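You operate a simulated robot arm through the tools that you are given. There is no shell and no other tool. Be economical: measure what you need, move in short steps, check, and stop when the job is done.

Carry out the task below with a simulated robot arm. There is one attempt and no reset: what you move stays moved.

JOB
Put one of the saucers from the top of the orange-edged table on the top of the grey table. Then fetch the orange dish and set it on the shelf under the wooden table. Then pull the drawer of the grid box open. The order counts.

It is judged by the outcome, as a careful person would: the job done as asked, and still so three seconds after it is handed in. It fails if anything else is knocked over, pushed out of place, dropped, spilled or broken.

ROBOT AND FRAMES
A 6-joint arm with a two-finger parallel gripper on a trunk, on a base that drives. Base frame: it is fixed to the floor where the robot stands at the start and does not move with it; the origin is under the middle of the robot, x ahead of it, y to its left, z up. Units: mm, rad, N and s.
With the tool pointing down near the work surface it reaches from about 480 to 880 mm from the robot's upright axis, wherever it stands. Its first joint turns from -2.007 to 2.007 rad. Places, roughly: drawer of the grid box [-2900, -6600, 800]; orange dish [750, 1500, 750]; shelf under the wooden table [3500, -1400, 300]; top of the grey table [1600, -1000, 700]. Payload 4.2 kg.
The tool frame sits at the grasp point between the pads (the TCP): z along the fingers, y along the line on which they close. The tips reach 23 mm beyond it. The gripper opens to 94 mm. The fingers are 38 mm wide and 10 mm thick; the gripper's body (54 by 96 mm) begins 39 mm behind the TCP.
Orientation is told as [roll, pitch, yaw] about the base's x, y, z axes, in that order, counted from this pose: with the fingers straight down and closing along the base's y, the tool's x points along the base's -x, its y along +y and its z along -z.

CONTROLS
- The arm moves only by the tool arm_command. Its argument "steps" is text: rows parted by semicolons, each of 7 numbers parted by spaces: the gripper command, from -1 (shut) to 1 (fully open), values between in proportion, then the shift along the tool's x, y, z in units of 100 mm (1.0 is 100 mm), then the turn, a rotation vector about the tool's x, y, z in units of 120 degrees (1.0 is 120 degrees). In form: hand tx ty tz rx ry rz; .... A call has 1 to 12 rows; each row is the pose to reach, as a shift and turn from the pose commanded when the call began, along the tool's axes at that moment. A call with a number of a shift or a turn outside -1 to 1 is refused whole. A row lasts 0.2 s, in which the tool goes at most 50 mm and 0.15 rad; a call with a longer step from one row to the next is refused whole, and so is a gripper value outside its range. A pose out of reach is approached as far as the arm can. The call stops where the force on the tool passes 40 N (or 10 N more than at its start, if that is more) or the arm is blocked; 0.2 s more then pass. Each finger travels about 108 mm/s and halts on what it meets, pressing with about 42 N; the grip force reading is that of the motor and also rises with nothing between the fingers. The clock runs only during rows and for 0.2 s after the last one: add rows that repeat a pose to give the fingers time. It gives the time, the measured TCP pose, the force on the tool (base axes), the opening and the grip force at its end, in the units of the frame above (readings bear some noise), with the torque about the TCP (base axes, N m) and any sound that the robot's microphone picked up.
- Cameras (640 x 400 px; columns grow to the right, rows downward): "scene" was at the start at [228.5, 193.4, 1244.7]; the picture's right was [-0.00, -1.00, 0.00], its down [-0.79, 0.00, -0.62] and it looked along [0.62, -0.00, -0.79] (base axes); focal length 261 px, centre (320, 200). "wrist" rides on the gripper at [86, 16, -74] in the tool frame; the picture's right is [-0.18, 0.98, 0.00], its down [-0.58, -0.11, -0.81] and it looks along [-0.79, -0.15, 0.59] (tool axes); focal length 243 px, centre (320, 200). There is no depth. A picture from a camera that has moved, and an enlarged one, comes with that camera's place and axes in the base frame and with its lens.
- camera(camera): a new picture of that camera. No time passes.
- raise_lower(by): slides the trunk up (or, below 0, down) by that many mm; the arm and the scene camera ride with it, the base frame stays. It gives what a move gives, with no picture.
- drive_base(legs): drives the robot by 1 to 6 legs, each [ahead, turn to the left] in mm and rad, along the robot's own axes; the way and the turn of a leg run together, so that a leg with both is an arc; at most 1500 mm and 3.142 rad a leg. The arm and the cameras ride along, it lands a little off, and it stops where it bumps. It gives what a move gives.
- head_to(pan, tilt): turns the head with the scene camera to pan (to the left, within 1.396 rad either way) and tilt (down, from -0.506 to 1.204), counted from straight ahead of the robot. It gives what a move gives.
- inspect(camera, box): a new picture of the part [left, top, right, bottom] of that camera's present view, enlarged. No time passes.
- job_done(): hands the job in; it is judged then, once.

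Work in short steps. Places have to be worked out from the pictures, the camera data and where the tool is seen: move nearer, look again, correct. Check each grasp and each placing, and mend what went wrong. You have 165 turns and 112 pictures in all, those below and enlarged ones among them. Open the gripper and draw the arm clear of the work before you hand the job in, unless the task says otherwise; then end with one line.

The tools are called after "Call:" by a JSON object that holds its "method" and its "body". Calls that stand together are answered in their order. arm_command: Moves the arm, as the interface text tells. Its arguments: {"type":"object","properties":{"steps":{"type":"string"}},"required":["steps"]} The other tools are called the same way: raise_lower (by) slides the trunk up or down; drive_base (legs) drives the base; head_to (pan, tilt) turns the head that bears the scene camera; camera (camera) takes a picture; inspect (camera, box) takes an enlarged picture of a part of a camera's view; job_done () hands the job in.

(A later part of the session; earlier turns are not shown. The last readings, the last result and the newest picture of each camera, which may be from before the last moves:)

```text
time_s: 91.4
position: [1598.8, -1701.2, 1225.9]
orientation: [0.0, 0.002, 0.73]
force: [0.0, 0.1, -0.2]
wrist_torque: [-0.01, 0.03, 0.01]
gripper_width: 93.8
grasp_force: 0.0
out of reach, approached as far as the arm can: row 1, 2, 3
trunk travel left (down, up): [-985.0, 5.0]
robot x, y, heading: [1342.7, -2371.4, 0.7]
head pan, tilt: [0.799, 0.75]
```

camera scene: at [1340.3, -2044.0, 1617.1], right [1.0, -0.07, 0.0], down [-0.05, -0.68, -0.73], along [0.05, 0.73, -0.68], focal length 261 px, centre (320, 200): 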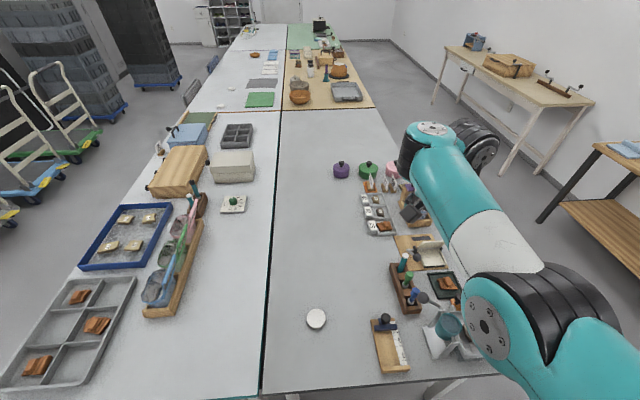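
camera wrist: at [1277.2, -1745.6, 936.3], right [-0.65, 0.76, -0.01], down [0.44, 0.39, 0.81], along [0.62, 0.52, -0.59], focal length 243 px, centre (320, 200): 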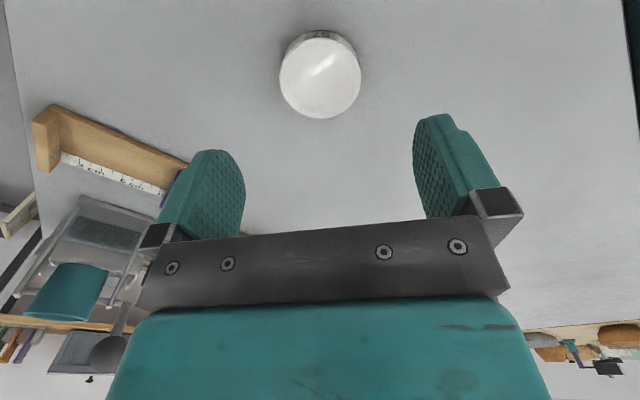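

The arm slides along an inner boundary; I look at its configuration.

Call:
{"method": "head_to", "body": {"pan": 0.0, "tilt": 0.8}}

Call:
{"method": "camera", "body": {"camera": "scene"}}

```text
time_s: 92.6
position: [1597.1, -1702.7, 1226.0]
orientation: [0.001, 0.0, 0.732]
force: [0.4, 0.2, 0.3]
wrist_torque: [-0.03, -0.04, 0.01]
gripper_width: 93.8
grasp_force: 0.0
trunk travel left (down, up): [-985.0, 5.0]
robot x, y, heading: [1342.9, -2373.5, 0.702]
head pan, tilt: [0.0, 0.799]
```

```text
82 pictures are left
camera scene: at [1396.6, -2074.5, 1613.1], right [0.65, -0.76, 0.0], down [-0.55, -0.46, -0.7], along [0.53, 0.45, -0.72], focal length 261 px, centre (320, 200)
```

scene: 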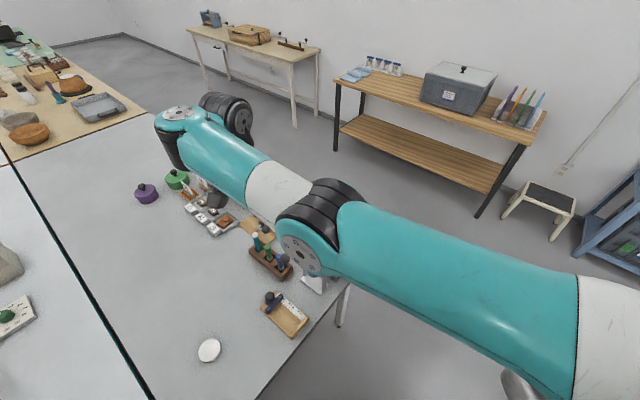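

The arm's elbow seems to have flipped branch when fully stretched. I try stretching out again and drawing in, staying high.

Call:
{"method": "arm_command", "body": {"steps": "1 -0.33 0.37 0 0 0 0; 1 -0.66 0.74 0 0 0 0; 1 -0.9 1 0 0 0 0; 1 -0.9 1 0 0 0 0; 1 -0.6 0.67 0 0 0 0; 1 -0.3 0.33 0 0 0 0; 1 0 0 0 0 0 0; 1 0.3 -0.33 0 0 0 0; 1 0.6 -0.66 0 0 0 0"}}

Call:
{"method": "camera", "body": {"camera": "scene"}}

```text
time_s: 94.6
position: [1597.3, -1702.5, 1225.6]
orientation: [0.004, 0.003, 0.73]
force: [-0.2, 0.4, 0.7]
wrist_torque: [0.03, 0.01, -0.01]
gripper_width: 93.6
grasp_force: 0.1
out of reach, approached as far as the arm can: row 2, 3, 4, 5, 6, 8, 9
trunk travel left (down, up): [-985.0, 5.0]
robot x, y, heading: [1341.5, -2372.8, 0.699]
head pan, tilt: [0.0, 0.799]
```

```text
81 pictures are left
camera scene: at [1396.7, -2074.6, 1613.1], right [0.64, -0.76, 0.0], down [-0.55, -0.46, -0.7], along [0.53, 0.45, -0.72], focal length 261 px, centre (320, 200)
```

scene: 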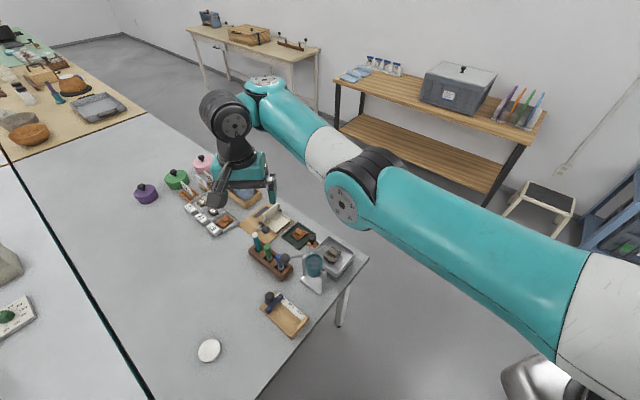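

The configuration changed at the same tool pose. I try drawing in now.

Call:
{"method": "arm_command", "body": {"steps": "1 0.33 -0.37 0 0 0 0; 1 0.66 -0.74 0 0 0 0; 1 0.66 -0.74 0 0 0 0"}}

Call:
{"method": "camera", "body": {"camera": "scene"}}

```text
time_s: 95.4
position: [1596.5, -1702.7, 1225.4]
orientation: [0.003, 0.003, 0.731]
force: [0.5, 0.4, 0.0]
wrist_torque: [-0.02, -0.01, -0.03]
gripper_width: 94.2
grasp_force: 0.0
out of reach, approached as far as the arm can: row 1, 2, 3
trunk travel left (down, up): [-985.0, 5.0]
robot x, y, heading: [1343.6, -2372.2, 0.701]
head pan, tilt: [0.0, 0.799]
```

```text
80 pictures are left
camera scene: at [1396.6, -2074.6, 1613.1], right [0.64, -0.76, 0.0], down [-0.55, -0.46, -0.7], along [0.53, 0.45, -0.72], focal length 261 px, centre (320, 200)
```

scene: 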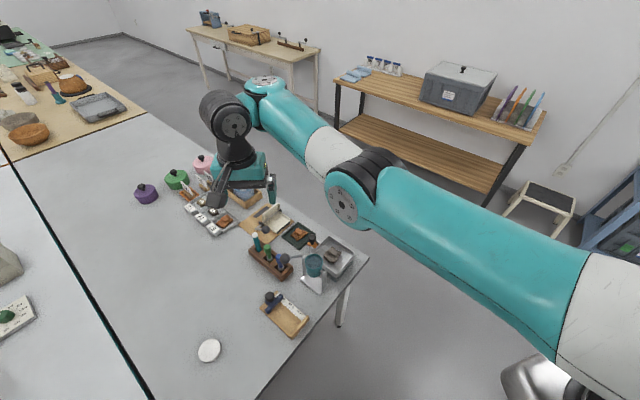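

I try: stretch fully, then command downward (which should bend the elbow up), then inward.

Call:
{"method": "arm_command", "body": {"steps": "1 -0.33 0.37 0 0 0 0; 1 -0.66 0.74 0 0 0 0; 1 -0.66 0.74 0 0 0 0; 1 -0.66 0.74 0.4 0 0 0; 1 -0.66 0.74 0.8 0 0 0; 1 -0.5 0.56 1 0 0 0; 1 -0.25 0.28 1 0 0 0; 1 0 0 1 0 0 0; 1 0.25 -0.28 1 0 0 0; 1 0.5 -0.56 1 0 0 0; 1 0.5 -0.56 1 0 0 0"}}

Call:
{"method": "camera", "body": {"camera": "scene"}}

```text
time_s: 97.8
position: [1596.5, -1777.2, 1124.1]
orientation: [0.007, -0.004, 0.731]
force: [0.5, 0.7, 0.5]
wrist_torque: [0.02, -0.01, 0.0]
gripper_width: 93.8
grasp_force: 0.0
out of reach, approached as far as the arm can: row 2, 3, 4, 5, 6, 7
trunk travel left (down, up): [-985.0, 5.0]
robot x, y, heading: [1343.5, -2374.2, 0.7]
head pan, tilt: [0.0, 0.799]
```

```text
79 pictures are left
camera scene: at [1396.6, -2074.7, 1613.2], right [0.64, -0.76, 0.0], down [-0.55, -0.46, -0.7], along [0.53, 0.45, -0.72], focal length 261 px, centre (320, 200)
```

scene: 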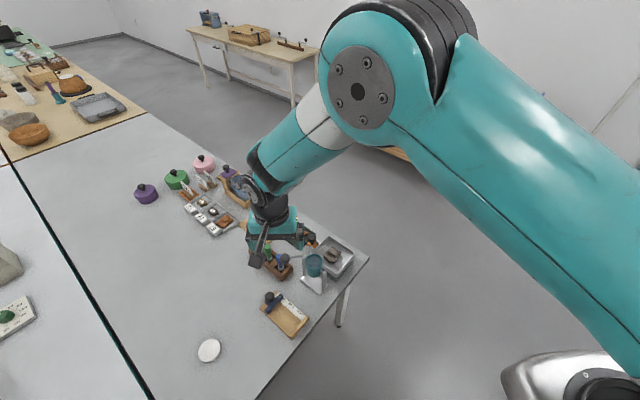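

Back to elbow-up. I fold the arm in and check.

Call:
{"method": "arm_command", "body": {"steps": "1 0.3 -0.1 -0.15 0 0 0; 1 0.6 -0.2 -0.3 0 0 0; 1 0.9 -0.3 -0.5 0 0 0"}}

Call:
{"method": "arm_command", "body": {"steps": "1 0.3 -0.1 -0.15 0 0 0; 1 0.6 -0.2 -0.3 0 0 0; 1 0.9 -0.3 -0.5 0 0 0"}}

Call:
{"method": "head_to", "body": {"pan": -1.2, "tilt": 0.5}}

Call:
{"method": "drive_base", "body": {"legs": [[0, -0.7]]}}

```text
time_s: 98.6
position: [1550.4, -1859.1, 1174.3]
orientation: [0.007, -0.004, 0.729]
force: [-0.2, -0.4, 0.0]
wrist_torque: [-0.05, 0.07, 0.0]
gripper_width: 94.0
grasp_force: 0.1
trunk travel left (down, up): [-985.0, 5.0]
robot x, y, heading: [1344.7, -2375.1, 0.704]
head pan, tilt: [0.0, 0.799]
```

```text
time_s: 99.4
position: [1502.2, -1941.7, 1222.3]
orientation: [0.009, -0.004, 0.729]
force: [1.4, 0.9, -0.5]
wrist_torque: [-0.05, 0.0, -0.02]
gripper_width: 94.0
grasp_force: 0.0
trunk travel left (down, up): [-985.0, 5.0]
robot x, y, heading: [1343.4, -2374.6, 0.697]
head pan, tilt: [0.0, 0.799]
```

```text
time_s: 100.8
position: [1501.4, -1942.9, 1224.1]
orientation: [0.008, -0.003, 0.73]
force: [-0.4, 0.4, 0.1]
wrist_torque: [0.01, 0.0, -0.01]
gripper_width: 94.0
grasp_force: 0.0
trunk travel left (down, up): [-985.0, 5.0]
robot x, y, heading: [1339.2, -2368.7, 0.698]
head pan, tilt: [-1.201, 0.499]
```

```text
time_s: 103.0
position: [1742.7, -2146.5, 1221.8]
orientation: [0.007, -0.004, 0.03]
force: [-0.3, 0.8, -0.2]
wrist_torque: [-0.03, -0.01, 0.0]
gripper_width: 94.0
grasp_force: 0.1
trunk travel left (down, up): [-985.0, 5.0]
robot x, y, heading: [1342.7, -2372.1, -0.003]
head pan, tilt: [-1.201, 0.499]
```

Heading 0. I reverse out of the aisle, turn left and look along the near side.

Call:
{"method": "drive_base", "body": {"legs": [[-800, 0], [-790, 0], [0, 1.571]]}}

Call:
{"method": "head_to", "body": {"pan": 0.1, "tilt": 0.4}}

Call:
{"method": "camera", "body": {"camera": "scene"}}

```text
time_s: 115.0
position: [-480.6, -1970.3, 1223.2]
orientation: [0.009, -0.002, 1.613]
force: [0.7, 0.9, 0.1]
wrist_torque: [-0.01, 0.0, 0.01]
gripper_width: 93.9
grasp_force: 0.1
trunk travel left (down, up): [-985.0, 5.0]
robot x, y, heading: [-249.5, -2370.6, 1.587]
head pan, tilt: [-1.201, 0.499]
```

```text
time_s: 116.5
position: [-481.8, -1969.6, 1223.6]
orientation: [0.007, -0.004, 1.614]
force: [0.2, 0.0, 0.8]
wrist_torque: [-0.04, 0.02, 0.0]
gripper_width: 94.1
grasp_force: 0.0
trunk travel left (down, up): [-985.0, 5.0]
robot x, y, heading: [-251.0, -2366.3, 1.581]
head pan, tilt: [0.099, 0.4]
```

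```text
78 pictures are left
camera scene: at [-456.5, -2126.1, 1648.2], right [0.99, 0.11, 0.0], down [0.04, -0.39, -0.92], along [-0.1, 0.92, -0.39], focal length 261 px, centre (320, 200)
```

scene: 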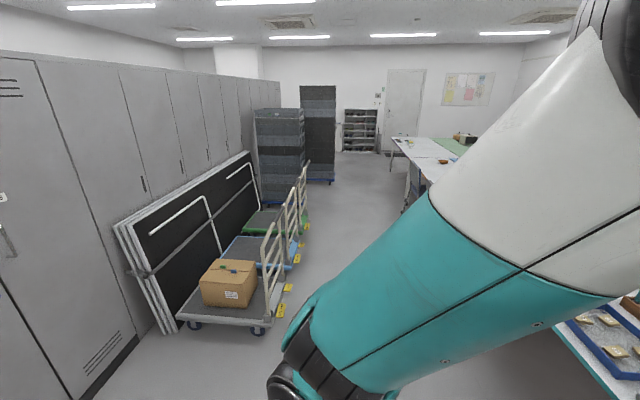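

Trolleys are all at x<−900; the lane is clear. I drive to y≈1430 and turn to face the table.

Call:
{"method": "drive_base", "body": {"legs": [[1300, -0.01], [1300, 0], [1200, 0], [0, -1.571]]}}

Call:
{"method": "head_to", "body": {"pan": 0.25, "tilt": 0.75}}

Call:
{"method": "camera", "body": {"camera": "scene"}}

```text
time_s: 138.7
position: [133.8, 1689.6, 1223.0]
orientation: [0.006, -0.004, 0.051]
force: [0.1, -0.2, 1.1]
wrist_torque: [0.01, 0.01, -0.03]
gripper_width: 94.2
grasp_force: 0.1
trunk travel left (down, up): [-985.0, 5.0]
robot x, y, heading: [-260.5, 1457.6, 0.022]
head pan, tilt: [0.099, 0.4]
```

```text
time_s: 139.6
position: [132.2, 1688.8, 1224.2]
orientation: [0.009, -0.004, 0.051]
force: [0.1, -0.1, -0.2]
wrist_torque: [-0.04, -0.01, -0.01]
gripper_width: 93.9
grasp_force: 0.1
trunk travel left (down, up): [-985.0, 5.0]
robot x, y, heading: [-265.3, 1455.8, 0.021]
head pan, tilt: [0.25, 0.75]
```

```text
77 pictures are left
camera scene: at [-32.1, 1673.7, 1617.2], right [0.26, -0.96, 0.0], down [-0.66, -0.18, -0.73], along [0.71, 0.19, -0.68], focal length 261 px, centre (320, 200)
```

scene: 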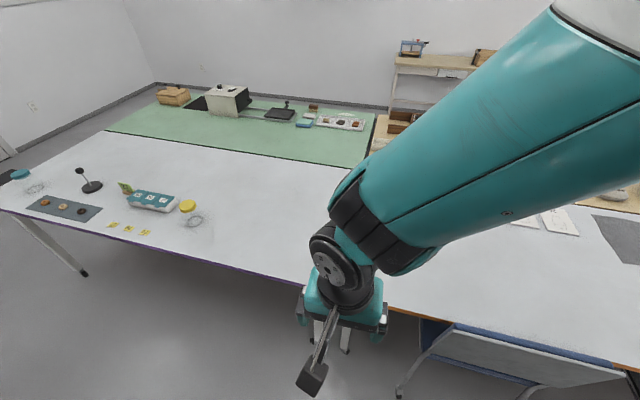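

The arm hides the bowl; I take the wrist view.

Call:
{"method": "camera", "body": {"camera": "wrist"}}

Call:
{"method": "head_to", "body": {"pan": -0.15, "tilt": 0.9}}

Call:
{"method": "camera", "body": {"camera": "scene"}}

```text
76 pictures are left
camera wrist: at [45.4, 1701.0, 1297.1], right [0.13, 0.99, 0.01], down [0.58, -0.09, 0.81], along [0.8, -0.1, -0.59], focal length 243 px, centre (320, 200)
```

wrist: 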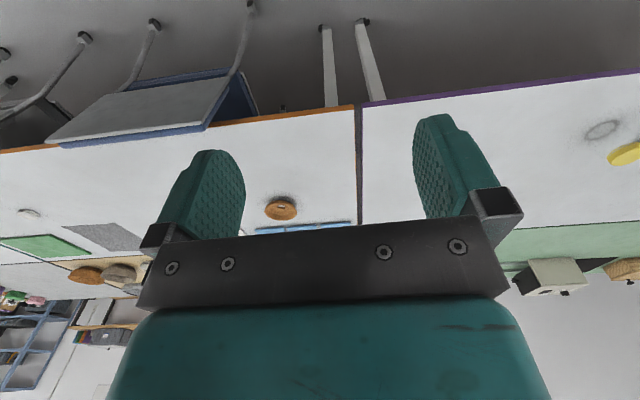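

```text
time_s: 140.4
position: [131.9, 1689.6, 1223.3]
orientation: [0.006, -0.001, 0.051]
force: [-0.6, -0.3, 0.3]
wrist_torque: [0.06, 0.01, 0.0]
gripper_width: 94.1
grasp_force: 0.1
trunk travel left (down, up): [-985.0, 5.0]
robot x, y, heading: [-261.9, 1454.2, 0.02]
head pan, tilt: [-0.15, 0.901]
```

```text
75 pictures are left
camera scene: at [-37.2, 1641.9, 1605.2], right [-0.13, -0.99, 0.0], down [-0.78, 0.1, -0.62], along [0.62, -0.08, -0.78], focal length 261 px, centre (320, 200)
```

scene: 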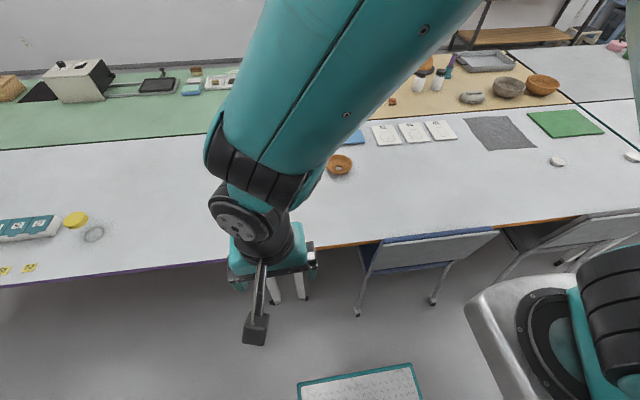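

Bowl ≈ (825, 1440), ~115 mm wide; the chair's nearest parts are at x≈355. I drive ahead 215 mm.

Call:
{"method": "drive_base", "body": {"legs": [[215, -0.02]]}}

Call:
{"method": "arm_command", "body": {"steps": "1 -0.4 -0.2 0 0.004 0 0; 1 -0.8 -0.5 0 0.004 0 0.01; 1 -1 -0.8 0 0.004 0 0.02"}}

Call:
{"method": "arm_command", "body": {"steps": "1 -0.3 -0.3 0 0 0 0; 1 -0.6 -0.6 0 0 0 0; 1 -0.8 -0.9 0 0 0 0"}}

Call:
{"method": "camera", "body": {"camera": "wrist"}}

```text
time_s: 142.1
position: [353.2, 1681.7, 1222.9]
orientation: [0.008, -0.004, 0.03]
force: [-0.2, 0.6, -0.4]
wrist_torque: [-0.01, -0.02, 0.03]
gripper_width: 93.9
grasp_force: 0.0
trunk travel left (down, up): [-985.0, 5.0]
robot x, y, heading: [-48.4, 1462.1, -0.001]
head pan, tilt: [-0.15, 0.901]
```

```text
time_s: 142.9
position: [455.1, 1606.5, 1222.1]
orientation: [-0.002, -0.003, -0.011]
force: [-0.8, 0.2, -0.2]
wrist_torque: [-0.02, -0.03, 0.0]
gripper_width: 94.0
grasp_force: 0.1
trunk travel left (down, up): [-985.0, 5.0]
robot x, y, heading: [-46.7, 1455.2, -0.001]
head pan, tilt: [-0.15, 0.901]
```

```text
time_s: 143.7
position: [533.8, 1514.4, 1223.9]
orientation: [0.0, -0.003, -0.012]
force: [-1.3, -0.8, 0.2]
wrist_torque: [0.01, 0.0, -0.02]
gripper_width: 93.7
grasp_force: 0.1
trunk travel left (down, up): [-985.0, 5.0]
robot x, y, heading: [-43.7, 1458.3, -0.001]
head pan, tilt: [-0.15, 0.901]
```

```text
74 pictures are left
camera wrist: at [447.5, 1532.7, 1297.0], right [0.2, 0.98, 0.0], down [0.58, -0.11, 0.81], along [0.79, -0.16, -0.59], focal length 243 px, centre (320, 200)
```

wrist: 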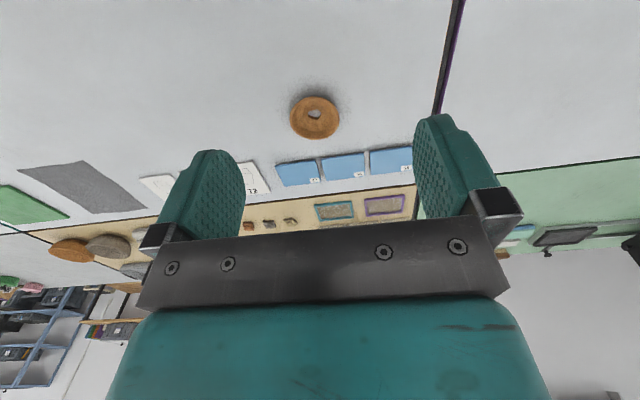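

I lower the trunk 340 and look again.

Call:
{"method": "raise_lower", "body": {"by": -330}}

Call:
{"method": "arm_command", "body": {"steps": "1 -0.4 -0.2 0 0 0 0; 1 -0.8 -0.4 0 0 0 0; 1 -1 -0.6 0 0 0 0"}}

Call:
{"method": "camera", "body": {"camera": "wrist"}}

Call:
{"method": "inspect", "body": {"camera": "scene", "box": [240, 60, 440, 185]}}

```text
time_s: 146.9
position: [534.3, 1515.3, 893.2]
orientation: [0.0, -0.005, -0.012]
force: [0.4, -0.1, 0.4]
wrist_torque: [0.02, 0.01, 0.02]
gripper_width: 94.1
grasp_force: 0.1
trunk travel left (down, up): [-655.0, 335.0]
robot x, y, heading: [-49.2, 1456.3, 0.0]
head pan, tilt: [-0.15, 0.901]
```

```text
time_s: 147.7
position: [633.5, 1453.5, 894.6]
orientation: [-0.002, -0.002, -0.01]
force: [0.3, 0.3, -0.1]
wrist_torque: [-0.02, -0.01, 0.0]
gripper_width: 93.8
grasp_force: 0.0
trunk travel left (down, up): [-655.0, 335.0]
robot x, y, heading: [-46.1, 1455.5, -0.001]
head pan, tilt: [-0.15, 0.901]
```

```text
73 pictures are left
camera wrist: at [547.1, 1472.0, 968.0], right [0.2, 0.98, 0.0], down [0.58, -0.12, 0.81], along [0.79, -0.16, -0.59], focal length 243 px, centre (320, 200)
```

wrist: 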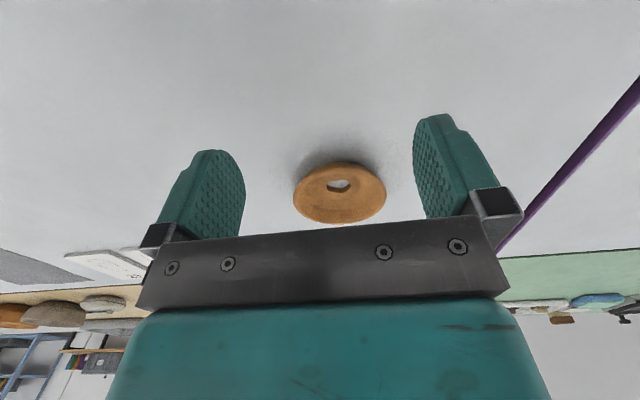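

```text
3.20 times, centred on (340, 122) of scene
camera zoom: at [181.9, 1639.0, 1275.3], right [-0.15, -0.99, 0.0], down [-0.77, 0.12, -0.62], along [0.61, -0.09, -0.78], focal length 834 px, centre (256, 448)
```

zoom: 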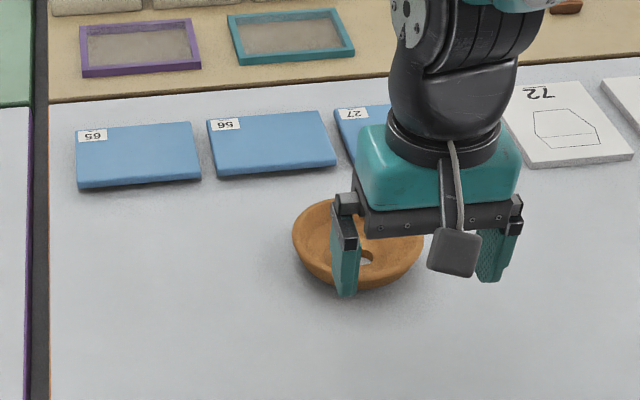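

Bowl centre ≈ (795, 1449), rim ~120 mm wide. I zoom in on it to judge its shape.

Call:
{"method": "inspect", "body": {"camera": "wrist", "box": [240, 120, 440, 245]}}

Call:
{"method": "head_to", "body": {"pan": -0.55, "tilt": 0.7}}

Call:
{"method": "camera", "body": {"camera": "scene"}}

```text
3.20 times, centred on (340, 182) of wrist
camera zoom: at [547.1, 1472.0, 968.0], right [0.2, 0.98, 0.0], down [0.58, -0.12, 0.81], along [0.79, -0.16, -0.59], focal length 776 px, centre (256, 256)
```

zoom: 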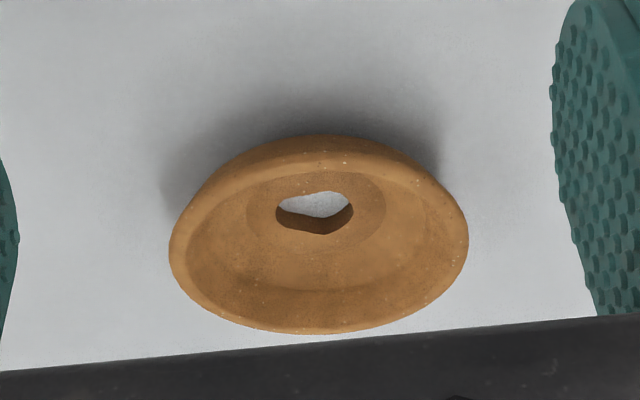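

```text
time_s: 148.6
position: [633.4, 1454.5, 893.0]
orientation: [-0.001, -0.004, -0.011]
force: [-0.7, -0.3, 0.3]
wrist_torque: [-0.01, 0.02, 0.0]
gripper_width: 94.2
grasp_force: 0.0
trunk travel left (down, up): [-655.0, 335.0]
robot x, y, heading: [-45.3, 1458.2, -0.006]
head pan, tilt: [-0.55, 0.7]
```

```text
70 pictures are left
camera scene: at [179.9, 1605.7, 1291.3], right [-0.52, -0.85, 0.0], down [-0.55, 0.34, -0.76], along [0.65, -0.4, -0.64], focal length 261 px, centre (320, 200)
```

scene: 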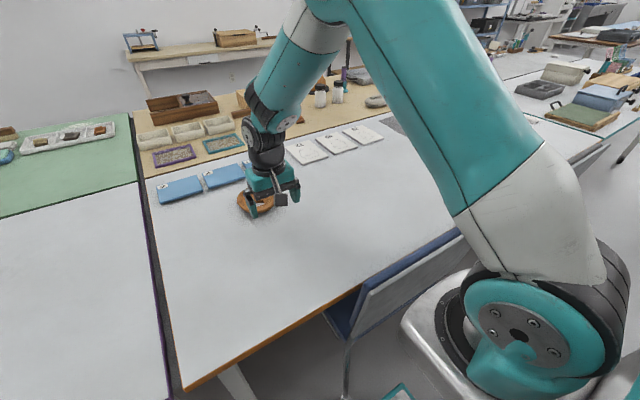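

The bowl flares about 45° with a moderately thick wall. I plan to grip its near rim with the tool tilted forward (same pose then suits the low shelf). First I yaw the tool −90°.

Call:
{"method": "arm_command", "body": {"steps": "1 0 0 0 0 0 0.068; 1 0 0 0 0 0 0.136; 1 0 0 0 0 0 0.204; 1 0 0 0 0 0 0.272; 1 0 0 0 0 0 0.34; 1 0 0 0 0 0 0.408; 1 0 0 0 0 0 0.476; 1 0 0 0 0 0 0.544; 1 0 0 0 0 0 0.612; 1 0 0 0 0 0 0.68; 1 0 0 0 0 0 0.745"}}

```text
time_s: 151.0
position: [633.2, 1454.0, 892.8]
orientation: [0.003, -0.001, -1.576]
force: [0.1, -0.2, -0.5]
wrist_torque: [-0.02, 0.03, -0.02]
gripper_width: 94.0
grasp_force: 0.0
trunk travel left (down, up): [-655.0, 335.0]
robot x, y, heading: [-43.8, 1457.3, -0.0]
head pan, tilt: [-0.55, 0.7]
```

Yaw fine. Now tilt the fingers forward by 0.7 rad about the tool's x, then look.

Call:
{"method": "arm_command", "body": {"steps": "1 0 0 0 -0.067 0 0; 1 0 0 0 -0.134 0 0; 1 0 0 0 -0.2 0 0; 1 0 0 0 -0.267 0 0; 1 0 0 0 -0.334 0 0; 1 0 0 0 -0.334 0 0"}}

Call:
{"method": "camera", "body": {"camera": "wrist"}}

Call:
{"method": "inspect", "body": {"camera": "scene", "box": [160, 100, 360, 225]}}

```text
time_s: 152.4
position: [632.7, 1453.3, 893.9]
orientation: [0.703, -0.002, -1.574]
force: [0.5, 0.9, -0.2]
wrist_torque: [0.01, 0.01, 0.0]
gripper_width: 94.0
grasp_force: 0.1
trunk travel left (down, up): [-655.0, 335.0]
robot x, y, heading: [-47.1, 1458.0, 0.002]
head pan, tilt: [-0.55, 0.7]
```

```text
69 pictures are left
camera wrist: at [597.7, 1540.9, 960.5], right [0.75, -0.18, 0.64], down [-0.61, -0.58, 0.55], along [0.27, -0.79, -0.55], focal length 243 px, centre (320, 200)
```

wrist: 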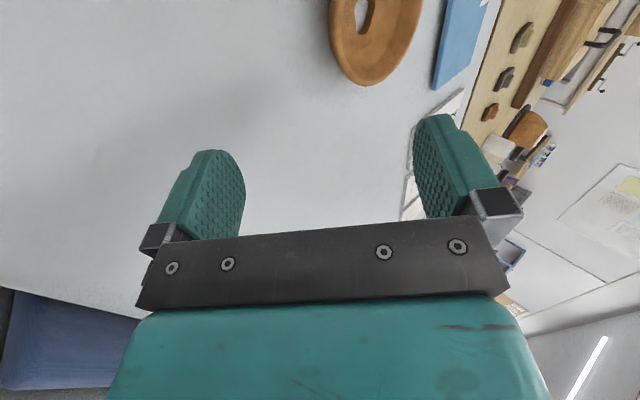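

```text
3.20 times, centred on (260, 162) of scene
camera zoom: at [179.8, 1605.7, 1291.4], right [-0.52, -0.85, 0.0], down [-0.55, 0.34, -0.76], along [0.65, -0.4, -0.64], focal length 834 px, centre (512, 320)
```

zoom: 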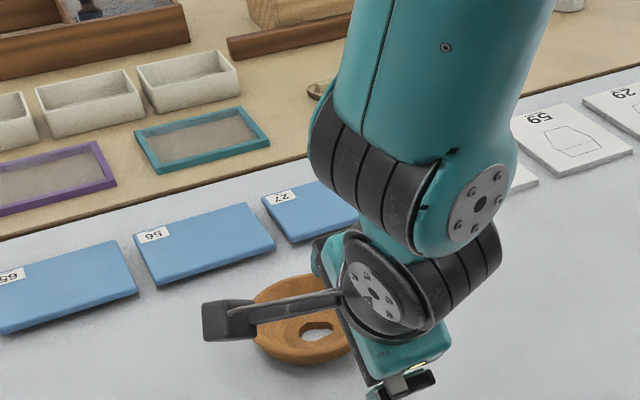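

Estimated: bowl centre (801, 1449), rim at z≈784, near rim at x≈743, wall ~36° off vertical. I narrow the gripper to ~34 mm and go to a pre-approach point 80 mm back along the tool axis.

Call:
{"method": "arm_command", "body": {"steps": "0.3 -0.02 0.05 0.3 0 0 0; -0.28 -0.04 0.1 0.6 0 0 0; -0.28 -0.04 0.15 0.83 0 0 0; -0.28 -0.04 0.15 0.83 0 0 0"}}

Call:
{"method": "camera", "body": {"camera": "wrist"}}

```text
time_s: 153.4
position: [697.8, 1449.8, 838.6]
orientation: [0.702, 0.0, -1.572]
force: [-0.2, 0.4, 0.1]
wrist_torque: [-0.01, 0.0, -0.01]
gripper_width: 34.0
grasp_force: 0.1
trunk travel left (down, up): [-655.0, 335.0]
robot x, y, heading: [-48.9, 1456.6, 0.002]
head pan, tilt: [-0.55, 0.7]
```

```text
67 pictures are left
camera wrist: at [662.5, 1536.9, 906.2], right [0.75, -0.18, 0.64], down [-0.61, -0.58, 0.55], along [0.27, -0.79, -0.55], focal length 243 px, centre (320, 200)
```

wrist: 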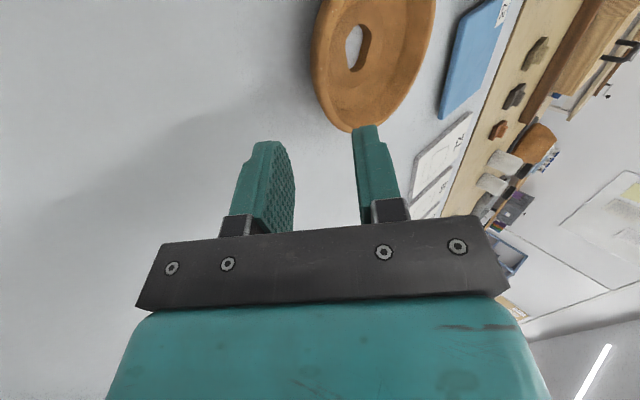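

The projection of my estimate fits this view. I advance 50 mm along the tool axis and check again.

Call:
{"method": "arm_command", "body": {"steps": "-0.28 0 0 0.25 0 0 0; -0.28 0 0 0.5 0 0 0"}}

Call:
{"method": "camera", "body": {"camera": "wrist"}}

Call:
{"method": "inspect", "body": {"camera": "scene", "box": [200, 150, 320, 225]}}

```text
time_s: 154.0
position: [730.5, 1449.5, 801.5]
orientation: [0.702, -0.002, -1.572]
force: [0.3, -0.7, 0.5]
wrist_torque: [-0.04, -0.01, -0.02]
gripper_width: 33.6
grasp_force: 0.1
trunk travel left (down, up): [-655.0, 335.0]
robot x, y, heading: [-47.1, 1458.3, -0.002]
head pan, tilt: [-0.55, 0.7]
```

```text
66 pictures are left
camera wrist: at [694.8, 1536.6, 868.6], right [0.75, -0.18, 0.64], down [-0.61, -0.58, 0.55], along [0.27, -0.79, -0.55], focal length 243 px, centre (320, 200)
```

wrist: 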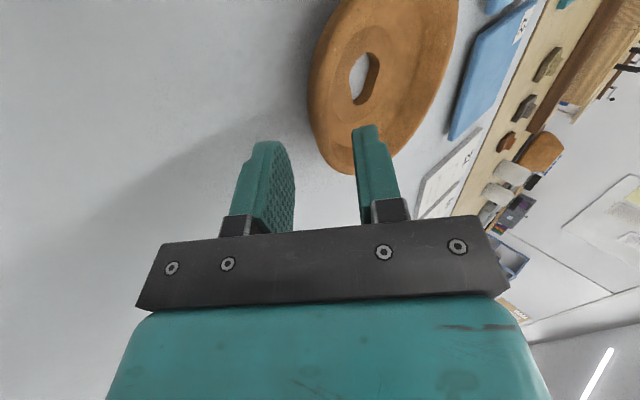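

```text
5.33 times, centred on (260, 188) of scene
camera zoom: at [179.6, 1605.7, 1291.5], right [-0.52, -0.85, 0.0], down [-0.55, 0.34, -0.77], along [0.65, -0.4, -0.64], focal length 1391 px, centre (640, 267)
```

zoom: 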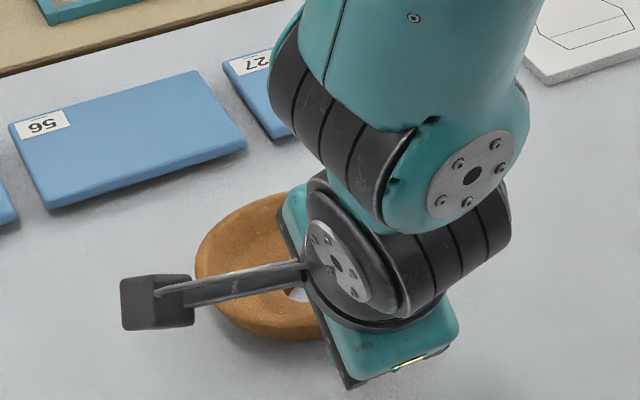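

Matches again. Advance the last 28 mm, watching force, and look.

Call:
{"method": "arm_command", "body": {"steps": "-0.28 0 0 0.12 0 0 0; -0.28 0 0 0.22 0 0 0; -0.28 0 0 0.28 0 0 0"}}

Call:
{"method": "camera", "body": {"camera": "wrist"}}

```text
time_s: 154.8
position: [748.0, 1448.2, 779.9]
orientation: [0.703, -0.002, -1.573]
force: [0.7, 0.5, 0.4]
wrist_torque: [-0.02, 0.0, 0.0]
gripper_width: 33.9
grasp_force: 0.0
trunk travel left (down, up): [-655.0, 335.0]
robot x, y, heading: [-46.5, 1457.1, -0.003]
head pan, tilt: [-0.55, 0.7]
```

```text
64 pictures are left
camera wrist: at [713.0, 1536.3, 847.0], right [0.75, -0.19, 0.64], down [-0.61, -0.58, 0.55], along [0.27, -0.79, -0.55], focal length 243 px, centre (320, 200)
```

wrist: 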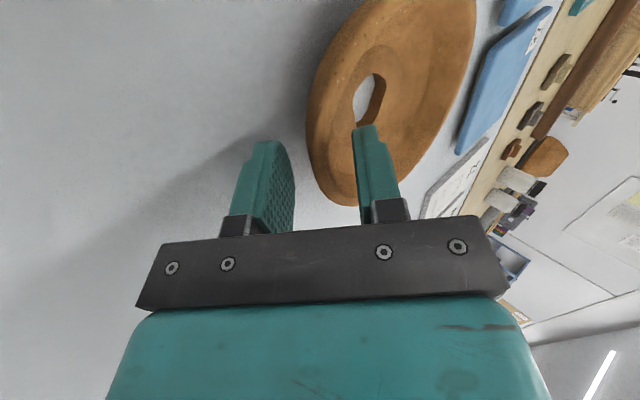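

The rim lies between the fingers. I close.

Call:
{"method": "arm_command", "body": {"steps": "-0.5 0 0 0 0 0 0; -0.7 0 0 0 0 0 0; -1 0 0 0 0 0 0; -1 0 0 0 0 0 0; -1 0 0 0 0 0 0"}}

Call:
{"method": "camera", "body": {"camera": "wrist"}}

```text
time_s: 156.0
position: [749.1, 1448.3, 782.5]
orientation: [0.708, 0.001, -1.575]
force: [7.5, -3.2, 20.7]
wrist_torque: [0.52, -1.2, -0.36]
gripper_width: 11.4
grasp_force: 42.3
trunk travel left (down, up): [-655.0, 335.0]
robot x, y, heading: [-43.5, 1456.0, -0.001]
head pan, tilt: [-0.55, 0.7]
```

```text
63 pictures are left
camera wrist: at [713.9, 1536.0, 849.5], right [0.75, -0.19, 0.64], down [-0.61, -0.58, 0.54], along [0.27, -0.79, -0.55], focal length 243 px, centre (320, 200)
```

wrist: 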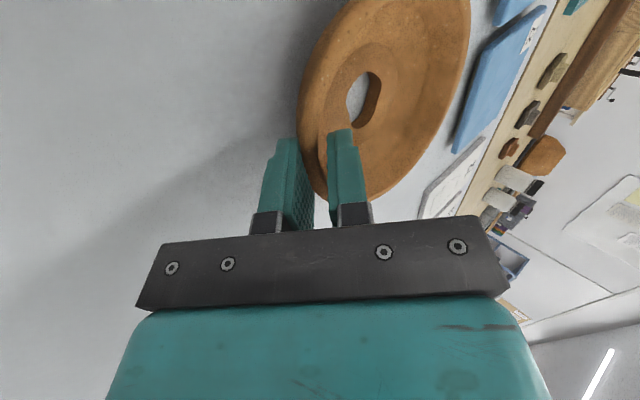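

Gripped, 11 mm wall. I lift 50 mm straight up.

Call:
{"method": "arm_command", "body": {"steps": "-1 0 0.06 -0.08 0 0 0; -1 0 0.19 -0.23 0 0 0; -1 0 0.32 -0.38 0 0 0; -1 0 0.32 -0.38 0 0 0"}}

Call:
{"method": "camera", "body": {"camera": "wrist"}}

Call:
{"method": "inspect", "body": {"camera": "scene", "box": [160, 120, 360, 245]}}

```text
time_s: 157.0
position: [747.2, 1449.7, 827.9]
orientation: [0.703, -0.002, -1.573]
force: [-0.5, -0.2, -1.8]
wrist_torque: [-0.01, 0.09, -0.01]
gripper_width: 10.2
grasp_force: 41.9
trunk travel left (down, up): [-655.0, 335.0]
robot x, y, heading: [-45.5, 1457.7, -0.004]
head pan, tilt: [-0.55, 0.7]
```

```text
62 pictures are left
camera wrist: at [712.2, 1537.0, 895.7], right [0.75, -0.18, 0.63], down [-0.6, -0.58, 0.55], along [0.27, -0.79, -0.55], focal length 243 px, centre (320, 200)
```

wrist: 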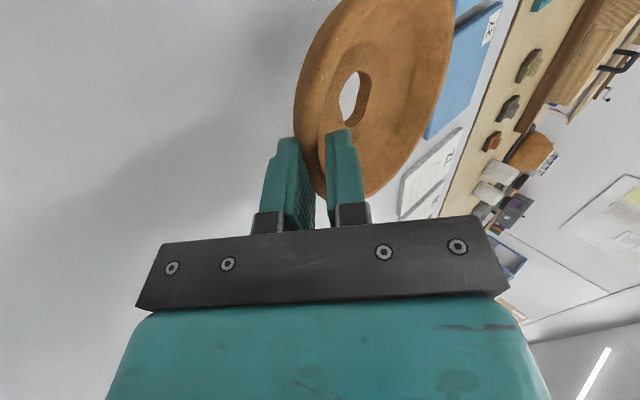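

```text
3.20 times, centred on (260, 182) of scene
camera zoom: at [179.9, 1605.7, 1291.3], right [-0.52, -0.85, 0.0], down [-0.55, 0.34, -0.76], along [0.65, -0.4, -0.64], focal length 834 px, centre (512, 256)
```

zoom: 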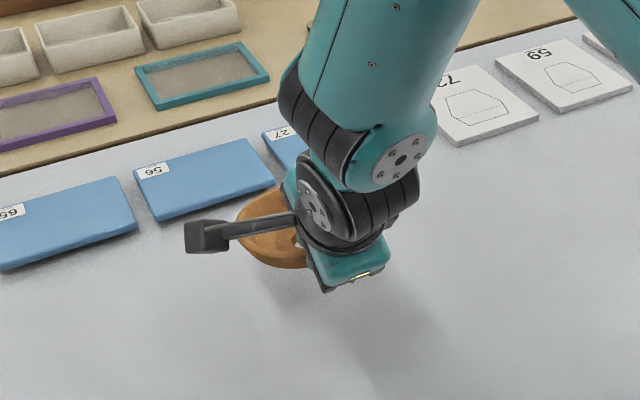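

The dish is held and lifted. I raise the trunk and draw the tool back over 300 mm, keeping its tilt.

Call:
{"method": "raise_lower", "body": {"by": 330}}

Call:
{"method": "arm_command", "body": {"steps": "-1 0 -0.25 -0.21 0 0 0; -1 0 -0.5 -0.43 0 0 0; -1 0 -0.76 -0.65 0 0 0"}}

Call:
{"method": "arm_command", "body": {"steps": "-1 0 -0.25 -0.21 0 0 0; -1 0 -0.5 -0.43 0 0 0; -1 0 -0.76 -0.65 0 0 0"}}

Call:
{"method": "arm_command", "body": {"steps": "-1 0.1 -0.25 -0.21 0 0 0; -1 0.2 -0.5 -0.43 0 0 0; -1 0.3 -0.7 -0.6 0 0 0"}}

Call:
{"method": "drive_base", "body": {"legs": [[-210, 0], [0, -1.571]]}}

Call:
{"method": "camera", "body": {"camera": "wrist"}}

```text
time_s: 160.3
position: [747.8, 1449.3, 1159.2]
orientation: [0.702, 0.0, -1.571]
force: [0.8, -0.4, -2.0]
wrist_torque: [0.0, 0.13, -0.05]
gripper_width: 10.2
grasp_force: 41.8
trunk travel left (down, up): [-985.0, 5.0]
robot x, y, heading: [-47.7, 1458.4, -0.002]
head pan, tilt: [-0.55, 0.7]
```

```text
time_s: 161.1
position: [649.8, 1450.3, 1159.0]
orientation: [0.702, -0.003, -1.571]
force: [0.5, -0.6, -3.1]
wrist_torque: [0.0, 0.12, 0.01]
gripper_width: 10.1
grasp_force: 41.5
trunk travel left (down, up): [-985.0, 5.0]
robot x, y, heading: [-47.0, 1455.2, -0.004]
head pan, tilt: [-0.55, 0.7]
```

```text
time_s: 161.9
position: [548.8, 1450.1, 1159.5]
orientation: [0.703, 0.001, -1.572]
force: [0.5, 0.2, -1.1]
wrist_torque: [0.01, 0.09, 0.01]
gripper_width: 10.4
grasp_force: 42.2
trunk travel left (down, up): [-985.0, 5.0]
robot x, y, heading: [-44.3, 1458.6, -0.006]
head pan, tilt: [-0.55, 0.7]
```

```text
time_s: 162.7
position: [491.3, 1498.6, 1145.6]
orientation: [0.702, 0.0, -1.573]
force: [-0.3, -0.9, -1.7]
wrist_torque: [0.02, 0.06, -0.01]
gripper_width: 10.2
grasp_force: 42.2
out of reach, approached as far as the arm can: row 1, 2, 3
trunk travel left (down, up): [-985.0, 5.0]
robot x, y, heading: [-45.8, 1455.4, -0.004]
head pan, tilt: [-0.55, 0.7]
```

```text
time_s: 168.1
position: [-216.2, 918.9, 1146.4]
orientation: [0.701, -0.001, 3.135]
force: [0.2, -0.6, -2.2]
wrist_torque: [0.11, 0.01, -0.01]
gripper_width: 10.1
grasp_force: 41.8
trunk travel left (down, up): [-985.0, 5.0]
robot x, y, heading: [-253.3, 1459.4, -1.578]
head pan, tilt: [-0.55, 0.7]
```

```text
60 pictures are left
camera wrist: at [-129.1, 955.6, 1211.9], right [-0.19, -0.75, 0.64], down [-0.58, 0.61, 0.55], along [-0.8, -0.26, -0.55], focal length 243 px, centre (320, 200)
```

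wrist: 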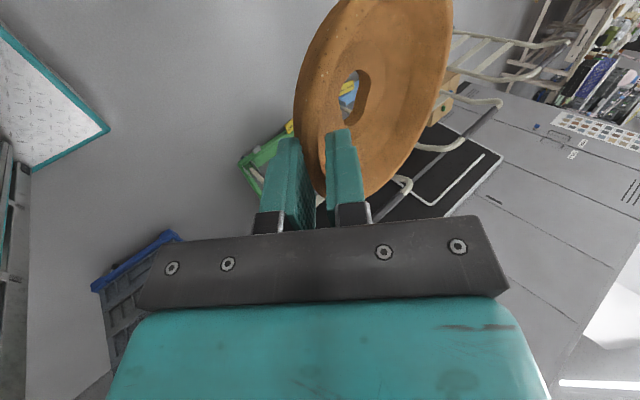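

Dish still held. I drive back down the lane and around into the aisle.

Call:
{"method": "drive_base", "body": {"legs": [[1300, 0.007], [1300, 0], [1230, 0], [0, 1.571], [1300, 0]]}}

Call:
{"method": "head_to", "body": {"pan": 0.4, "tilt": 0.45}}

Call:
{"method": "camera", "body": {"camera": "scene"}}

```text
time_s: 196.6
position: [1567.4, -2341.8, 1144.6]
orientation: [0.7, -0.002, -1.572]
force: [0.3, -0.2, -2.2]
wrist_torque: [0.0, 0.11, 0.0]
gripper_width: 9.9
grasp_force: 42.1
trunk travel left (down, up): [-985.0, 5.0]
robot x, y, heading: [1032.1, -2385.8, 0.0]
head pan, tilt: [-0.55, 0.7]
```

```text
time_s: 197.9
position: [1566.2, -2341.6, 1146.0]
orientation: [0.701, -0.002, -1.571]
force: [-0.1, 0.1, -1.1]
wrist_torque: [0.0, 0.13, -0.02]
gripper_width: 10.3
grasp_force: 42.1
trunk travel left (down, up): [-985.0, 5.0]
robot x, y, heading: [1027.6, -2386.4, 0.002]
head pan, tilt: [0.4, 0.45]
```

```text
59 pictures are left
camera scene: at [1266.6, -2156.3, 1643.5], right [0.39, -0.92, 0.0], down [-0.4, -0.17, -0.9], along [0.83, 0.35, -0.44], focal length 261 px, centre (320, 200)
```

scene: 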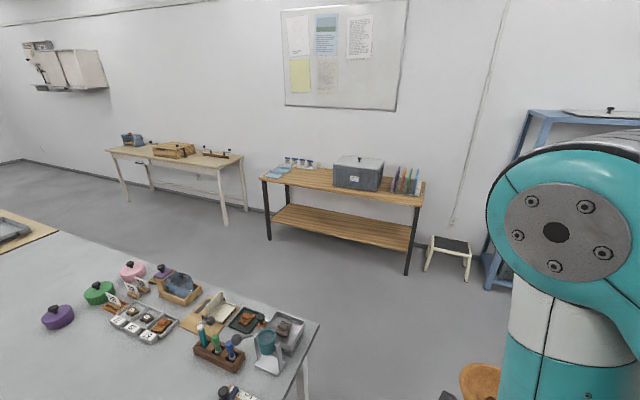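

Wooden table: front x≈3265, y −710…−2165, top z≈705, shelf ≈300, both clear on the shelf. I drive to about (2560, −1500) facing it.

Call:
{"method": "drive_base", "body": {"legs": [[1000, 0], [530, 0], [0, 1.571], [880, 0], [0, -1.571]]}}

Call:
{"method": "head_to", "body": {"pan": 0.3, "tilt": 0.6}}

Call:
{"method": "camera", "body": {"camera": "scene"}}

```text
time_s: 217.7
position: [3085.4, -1456.4, 1144.8]
orientation: [0.7, 0.0, -1.567]
force: [-0.4, 0.4, -2.2]
wrist_torque: [0.01, 0.12, -0.01]
gripper_width: 9.5
grasp_force: 41.9
trunk travel left (down, up): [-985.0, 5.0]
robot x, y, heading: [2548.0, -1500.2, 0.006]
head pan, tilt: [0.4, 0.45]
```

```text
time_s: 218.4
position: [3086.3, -1455.9, 1145.7]
orientation: [0.7, -0.002, -1.566]
force: [-0.6, 0.2, -2.1]
wrist_torque: [-0.01, 0.1, 0.05]
gripper_width: 9.4
grasp_force: 41.6
trunk travel left (down, up): [-985.0, 5.0]
robot x, y, heading: [2546.6, -1503.1, 0.006]
head pan, tilt: [0.3, 0.6]
```

```text
58 pictures are left
camera scene: at [2784.8, -1280.6, 1630.0], right [0.3, -0.95, 0.0], down [-0.54, -0.17, -0.83], along [0.79, 0.25, -0.56], focal length 261 px, centre (320, 200)
```

scene: 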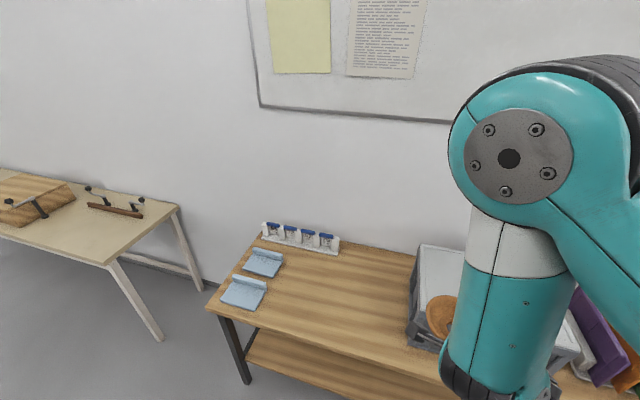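

The grip should be checked after the drive; I back up 170 mm for clearance, take a wrist view, and extend the arm forward.

Call:
{"method": "drive_base", "body": {"legs": [[-170, 0]]}}

Call:
{"method": "arm_command", "body": {"steps": "-1 0 0.2 0.17 0 0 0; -1 0 0.4 0.34 0 0 0; -1 0 0.6 0.51 0 0 0; -1 0 0.7 0.6 0 0 0"}}

Call:
{"method": "arm_command", "body": {"steps": "-1 0 0.2 0.17 0 0 0; -1 0 0.4 0.34 0 0 0; -1 0 0.6 0.51 0 0 0"}}

Call:
{"method": "camera", "body": {"camera": "wrist"}}

Call:
{"method": "camera", "body": {"camera": "scene"}}

```text
time_s: 219.8
position: [2912.5, -1456.9, 1143.9]
orientation: [0.7, -0.001, -1.566]
force: [0.1, 0.0, -2.0]
wrist_torque: [0.0, 0.13, -0.01]
gripper_width: 9.5
grasp_force: 41.5
trunk travel left (down, up): [-985.0, 5.0]
robot x, y, heading: [2376.9, -1503.0, 0.002]
head pan, tilt: [0.3, 0.6]
```

```text
time_s: 220.8
position: [3005.0, -1457.5, 1143.8]
orientation: [0.702, 0.0, -1.567]
force: [0.4, 0.1, -2.0]
wrist_torque: [0.01, 0.14, 0.02]
gripper_width: 9.7
grasp_force: 42.1
trunk travel left (down, up): [-985.0, 5.0]
robot x, y, heading: [2376.1, -1501.3, 0.003]
head pan, tilt: [0.3, 0.6]
```

```text
time_s: 221.6
position: [3085.2, -1455.6, 1144.0]
orientation: [0.702, -0.002, -1.57]
force: [0.1, -0.6, -1.6]
wrist_torque: [-0.01, 0.1, 0.0]
gripper_width: 9.8
grasp_force: 41.6
trunk travel left (down, up): [-985.0, 5.0]
robot x, y, heading: [2377.7, -1501.0, 0.003]
head pan, tilt: [0.3, 0.6]
```

```text
57 pictures are left
camera wrist: at [3048.9, -1369.1, 1210.8], right [0.75, -0.18, 0.63], down [-0.6, -0.58, 0.55], along [0.27, -0.79, -0.55], focal length 243 px, centre (320, 200)
```

wrist: 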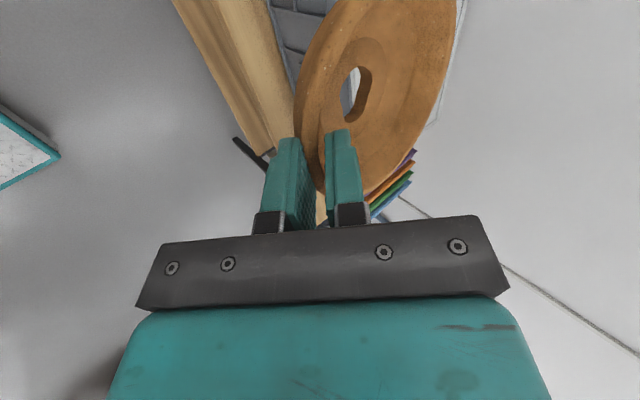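

```text
56 pictures are left
camera scene: at [2612.8, -1281.3, 1630.0], right [0.3, -0.95, 0.0], down [-0.54, -0.17, -0.83], along [0.79, 0.25, -0.56], focal length 261 px, centre (320, 200)
```

scene: 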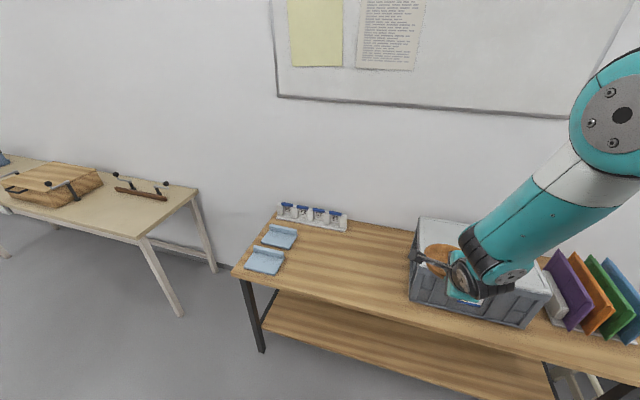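

Held firmly. Dish's far edge is at about x 3203, in front of the table edge (x≈3246). I lower the trunk 720 mm and look.

Call:
{"method": "raise_lower", "body": {"by": -720}}

Call:
{"method": "camera", "body": {"camera": "scene"}}

Call:
{"method": "camera", "body": {"camera": "wrist"}}

```text
refused: -720 is not a number from -400 to 400
```

```text
55 pictures are left
camera scene: at [2612.8, -1281.3, 1630.0], right [0.3, -0.95, 0.0], down [-0.54, -0.17, -0.83], along [0.79, 0.25, -0.56], focal length 261 px, centre (320, 200)
```

scene: 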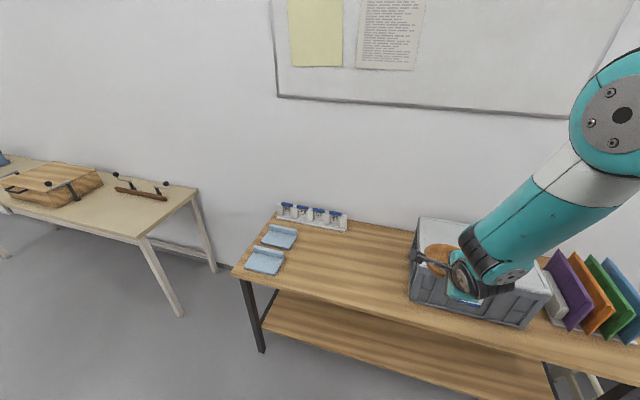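

```text
54 pictures are left
camera wrist: at [3048.9, -1369.1, 1210.8], right [0.75, -0.18, 0.63], down [-0.6, -0.58, 0.55], along [0.27, -0.79, -0.55], focal length 243 px, centre (320, 200)
```

wrist: 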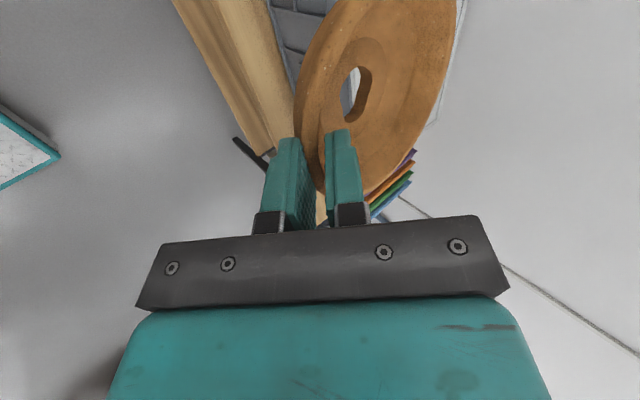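

The limit is 400 per call; I lower in two steps and check.

Call:
{"method": "raise_lower", "body": {"by": -300}}

Call:
{"method": "inspect", "body": {"camera": "wrist", "box": [120, 0, 520, 250]}}

```text
time_s: 224.6
position: [3084.2, -1455.9, 843.4]
orientation: [0.702, -0.002, -1.567]
force: [0.4, -0.4, -1.6]
wrist_torque: [-0.03, 0.08, 0.0]
gripper_width: 9.7
grasp_force: 42.2
trunk travel left (down, up): [-685.0, 305.0]
robot x, y, heading: [2375.5, -1501.5, 0.008]
head pan, tilt: [0.3, 0.6]
```

```text
1.60 times, centred on (320, 125) of wrist
camera zoom: at [3048.7, -1368.9, 910.8], right [0.75, -0.18, 0.64], down [-0.6, -0.58, 0.55], along [0.27, -0.79, -0.55], focal length 388 px, centre (320, 320)
```

zoom: 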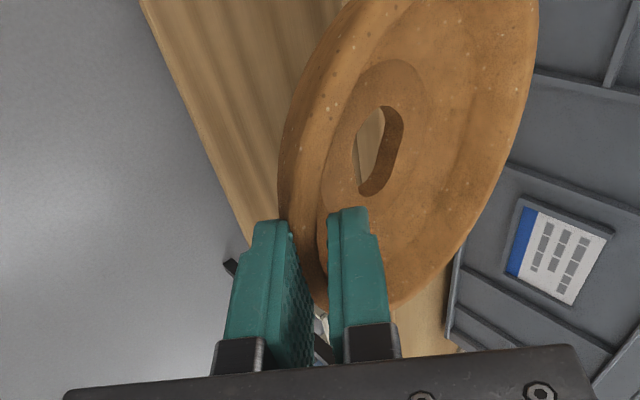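

Consistent: table-top edge x≈3240 (behind the bowl in view), shelf edge below it. I lower a further 380 and look.

Call:
{"method": "raise_lower", "body": {"by": -380}}

Call:
{"method": "camera", "body": {"camera": "wrist"}}

Call:
{"method": "camera", "body": {"camera": "scene"}}

```text
time_s: 228.3
position: [3084.3, -1455.4, 462.6]
orientation: [0.7, -0.002, -1.566]
force: [0.1, 0.2, -2.5]
wrist_torque: [0.0, 0.16, 0.0]
gripper_width: 9.6
grasp_force: 42.0
trunk travel left (down, up): [-305.0, 685.0]
robot x, y, heading: [2373.8, -1499.5, 0.003]
head pan, tilt: [0.3, 0.6]
```

```text
52 pictures are left
camera wrist: at [3048.7, -1368.9, 530.8], right [0.75, -0.18, 0.64], down [-0.6, -0.58, 0.55], along [0.27, -0.79, -0.55], focal length 243 px, centre (320, 200)
```

wrist: 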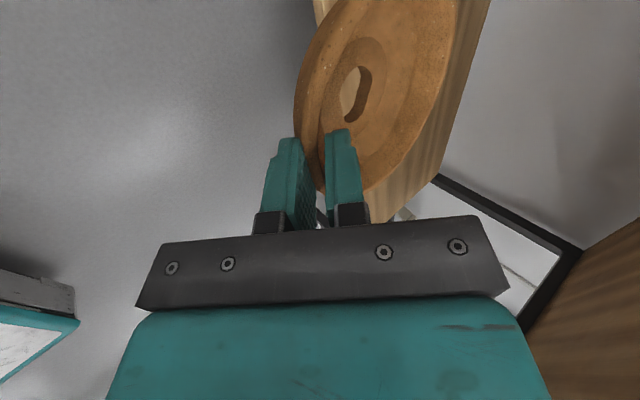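

```text
51 pictures are left
camera scene: at [2613.0, -1281.3, 950.0], right [0.3, -0.95, 0.0], down [-0.54, -0.17, -0.83], along [0.79, 0.25, -0.57], focal length 261 px, centre (320, 200)
```

scene: 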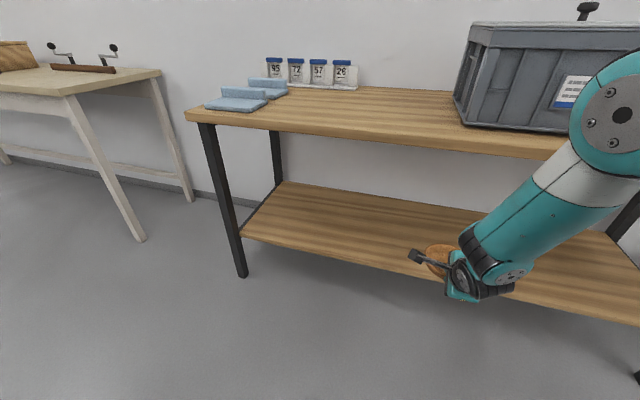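

Shelf z≈288 with its front edge x≈3240, underside of top ≈690. I lower 75 more, extend the arm ~95 mm forward, and check.

Call:
{"method": "raise_lower", "body": {"by": -75}}

Call:
{"method": "arm_command", "body": {"steps": "-1 0 0.2 0.17 0 0 0; -1 0 0.4 0.34 0 0 0; -1 0 0.6 0.51 0 0 0; -1 0 0.7 0.6 0 0 0"}}

Call:
{"method": "camera", "body": {"camera": "scene"}}

```text
time_s: 229.4
position: [3084.9, -1455.6, 390.3]
orientation: [0.701, -0.003, -1.566]
force: [0.0, -0.5, -1.8]
wrist_torque: [-0.01, 0.11, -0.01]
gripper_width: 9.5
grasp_force: 42.2
trunk travel left (down, up): [-230.0, 760.0]
robot x, y, heading: [2377.0, -1503.4, 0.006]
head pan, tilt: [0.3, 0.6]
```

```text
time_s: 230.4
position: [3176.8, -1456.0, 387.3]
orientation: [0.7, -0.002, -1.571]
force: [0.3, 0.5, -2.6]
wrist_torque: [0.01, 0.07, -0.01]
gripper_width: 9.7
grasp_force: 41.6
trunk travel left (down, up): [-230.0, 760.0]
robot x, y, heading: [2378.9, -1501.2, 0.006]
head pan, tilt: [0.3, 0.6]
```

```text
50 pictures are left
camera scene: at [2613.0, -1281.3, 875.0], right [0.3, -0.95, 0.0], down [-0.54, -0.17, -0.82], along [0.79, 0.25, -0.57], focal length 261 px, centre (320, 200)
```

scene: 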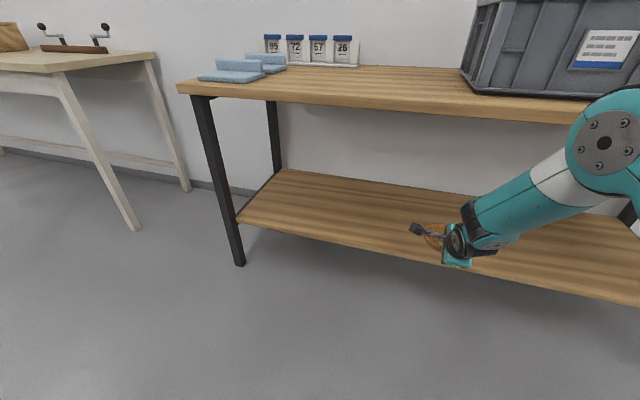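

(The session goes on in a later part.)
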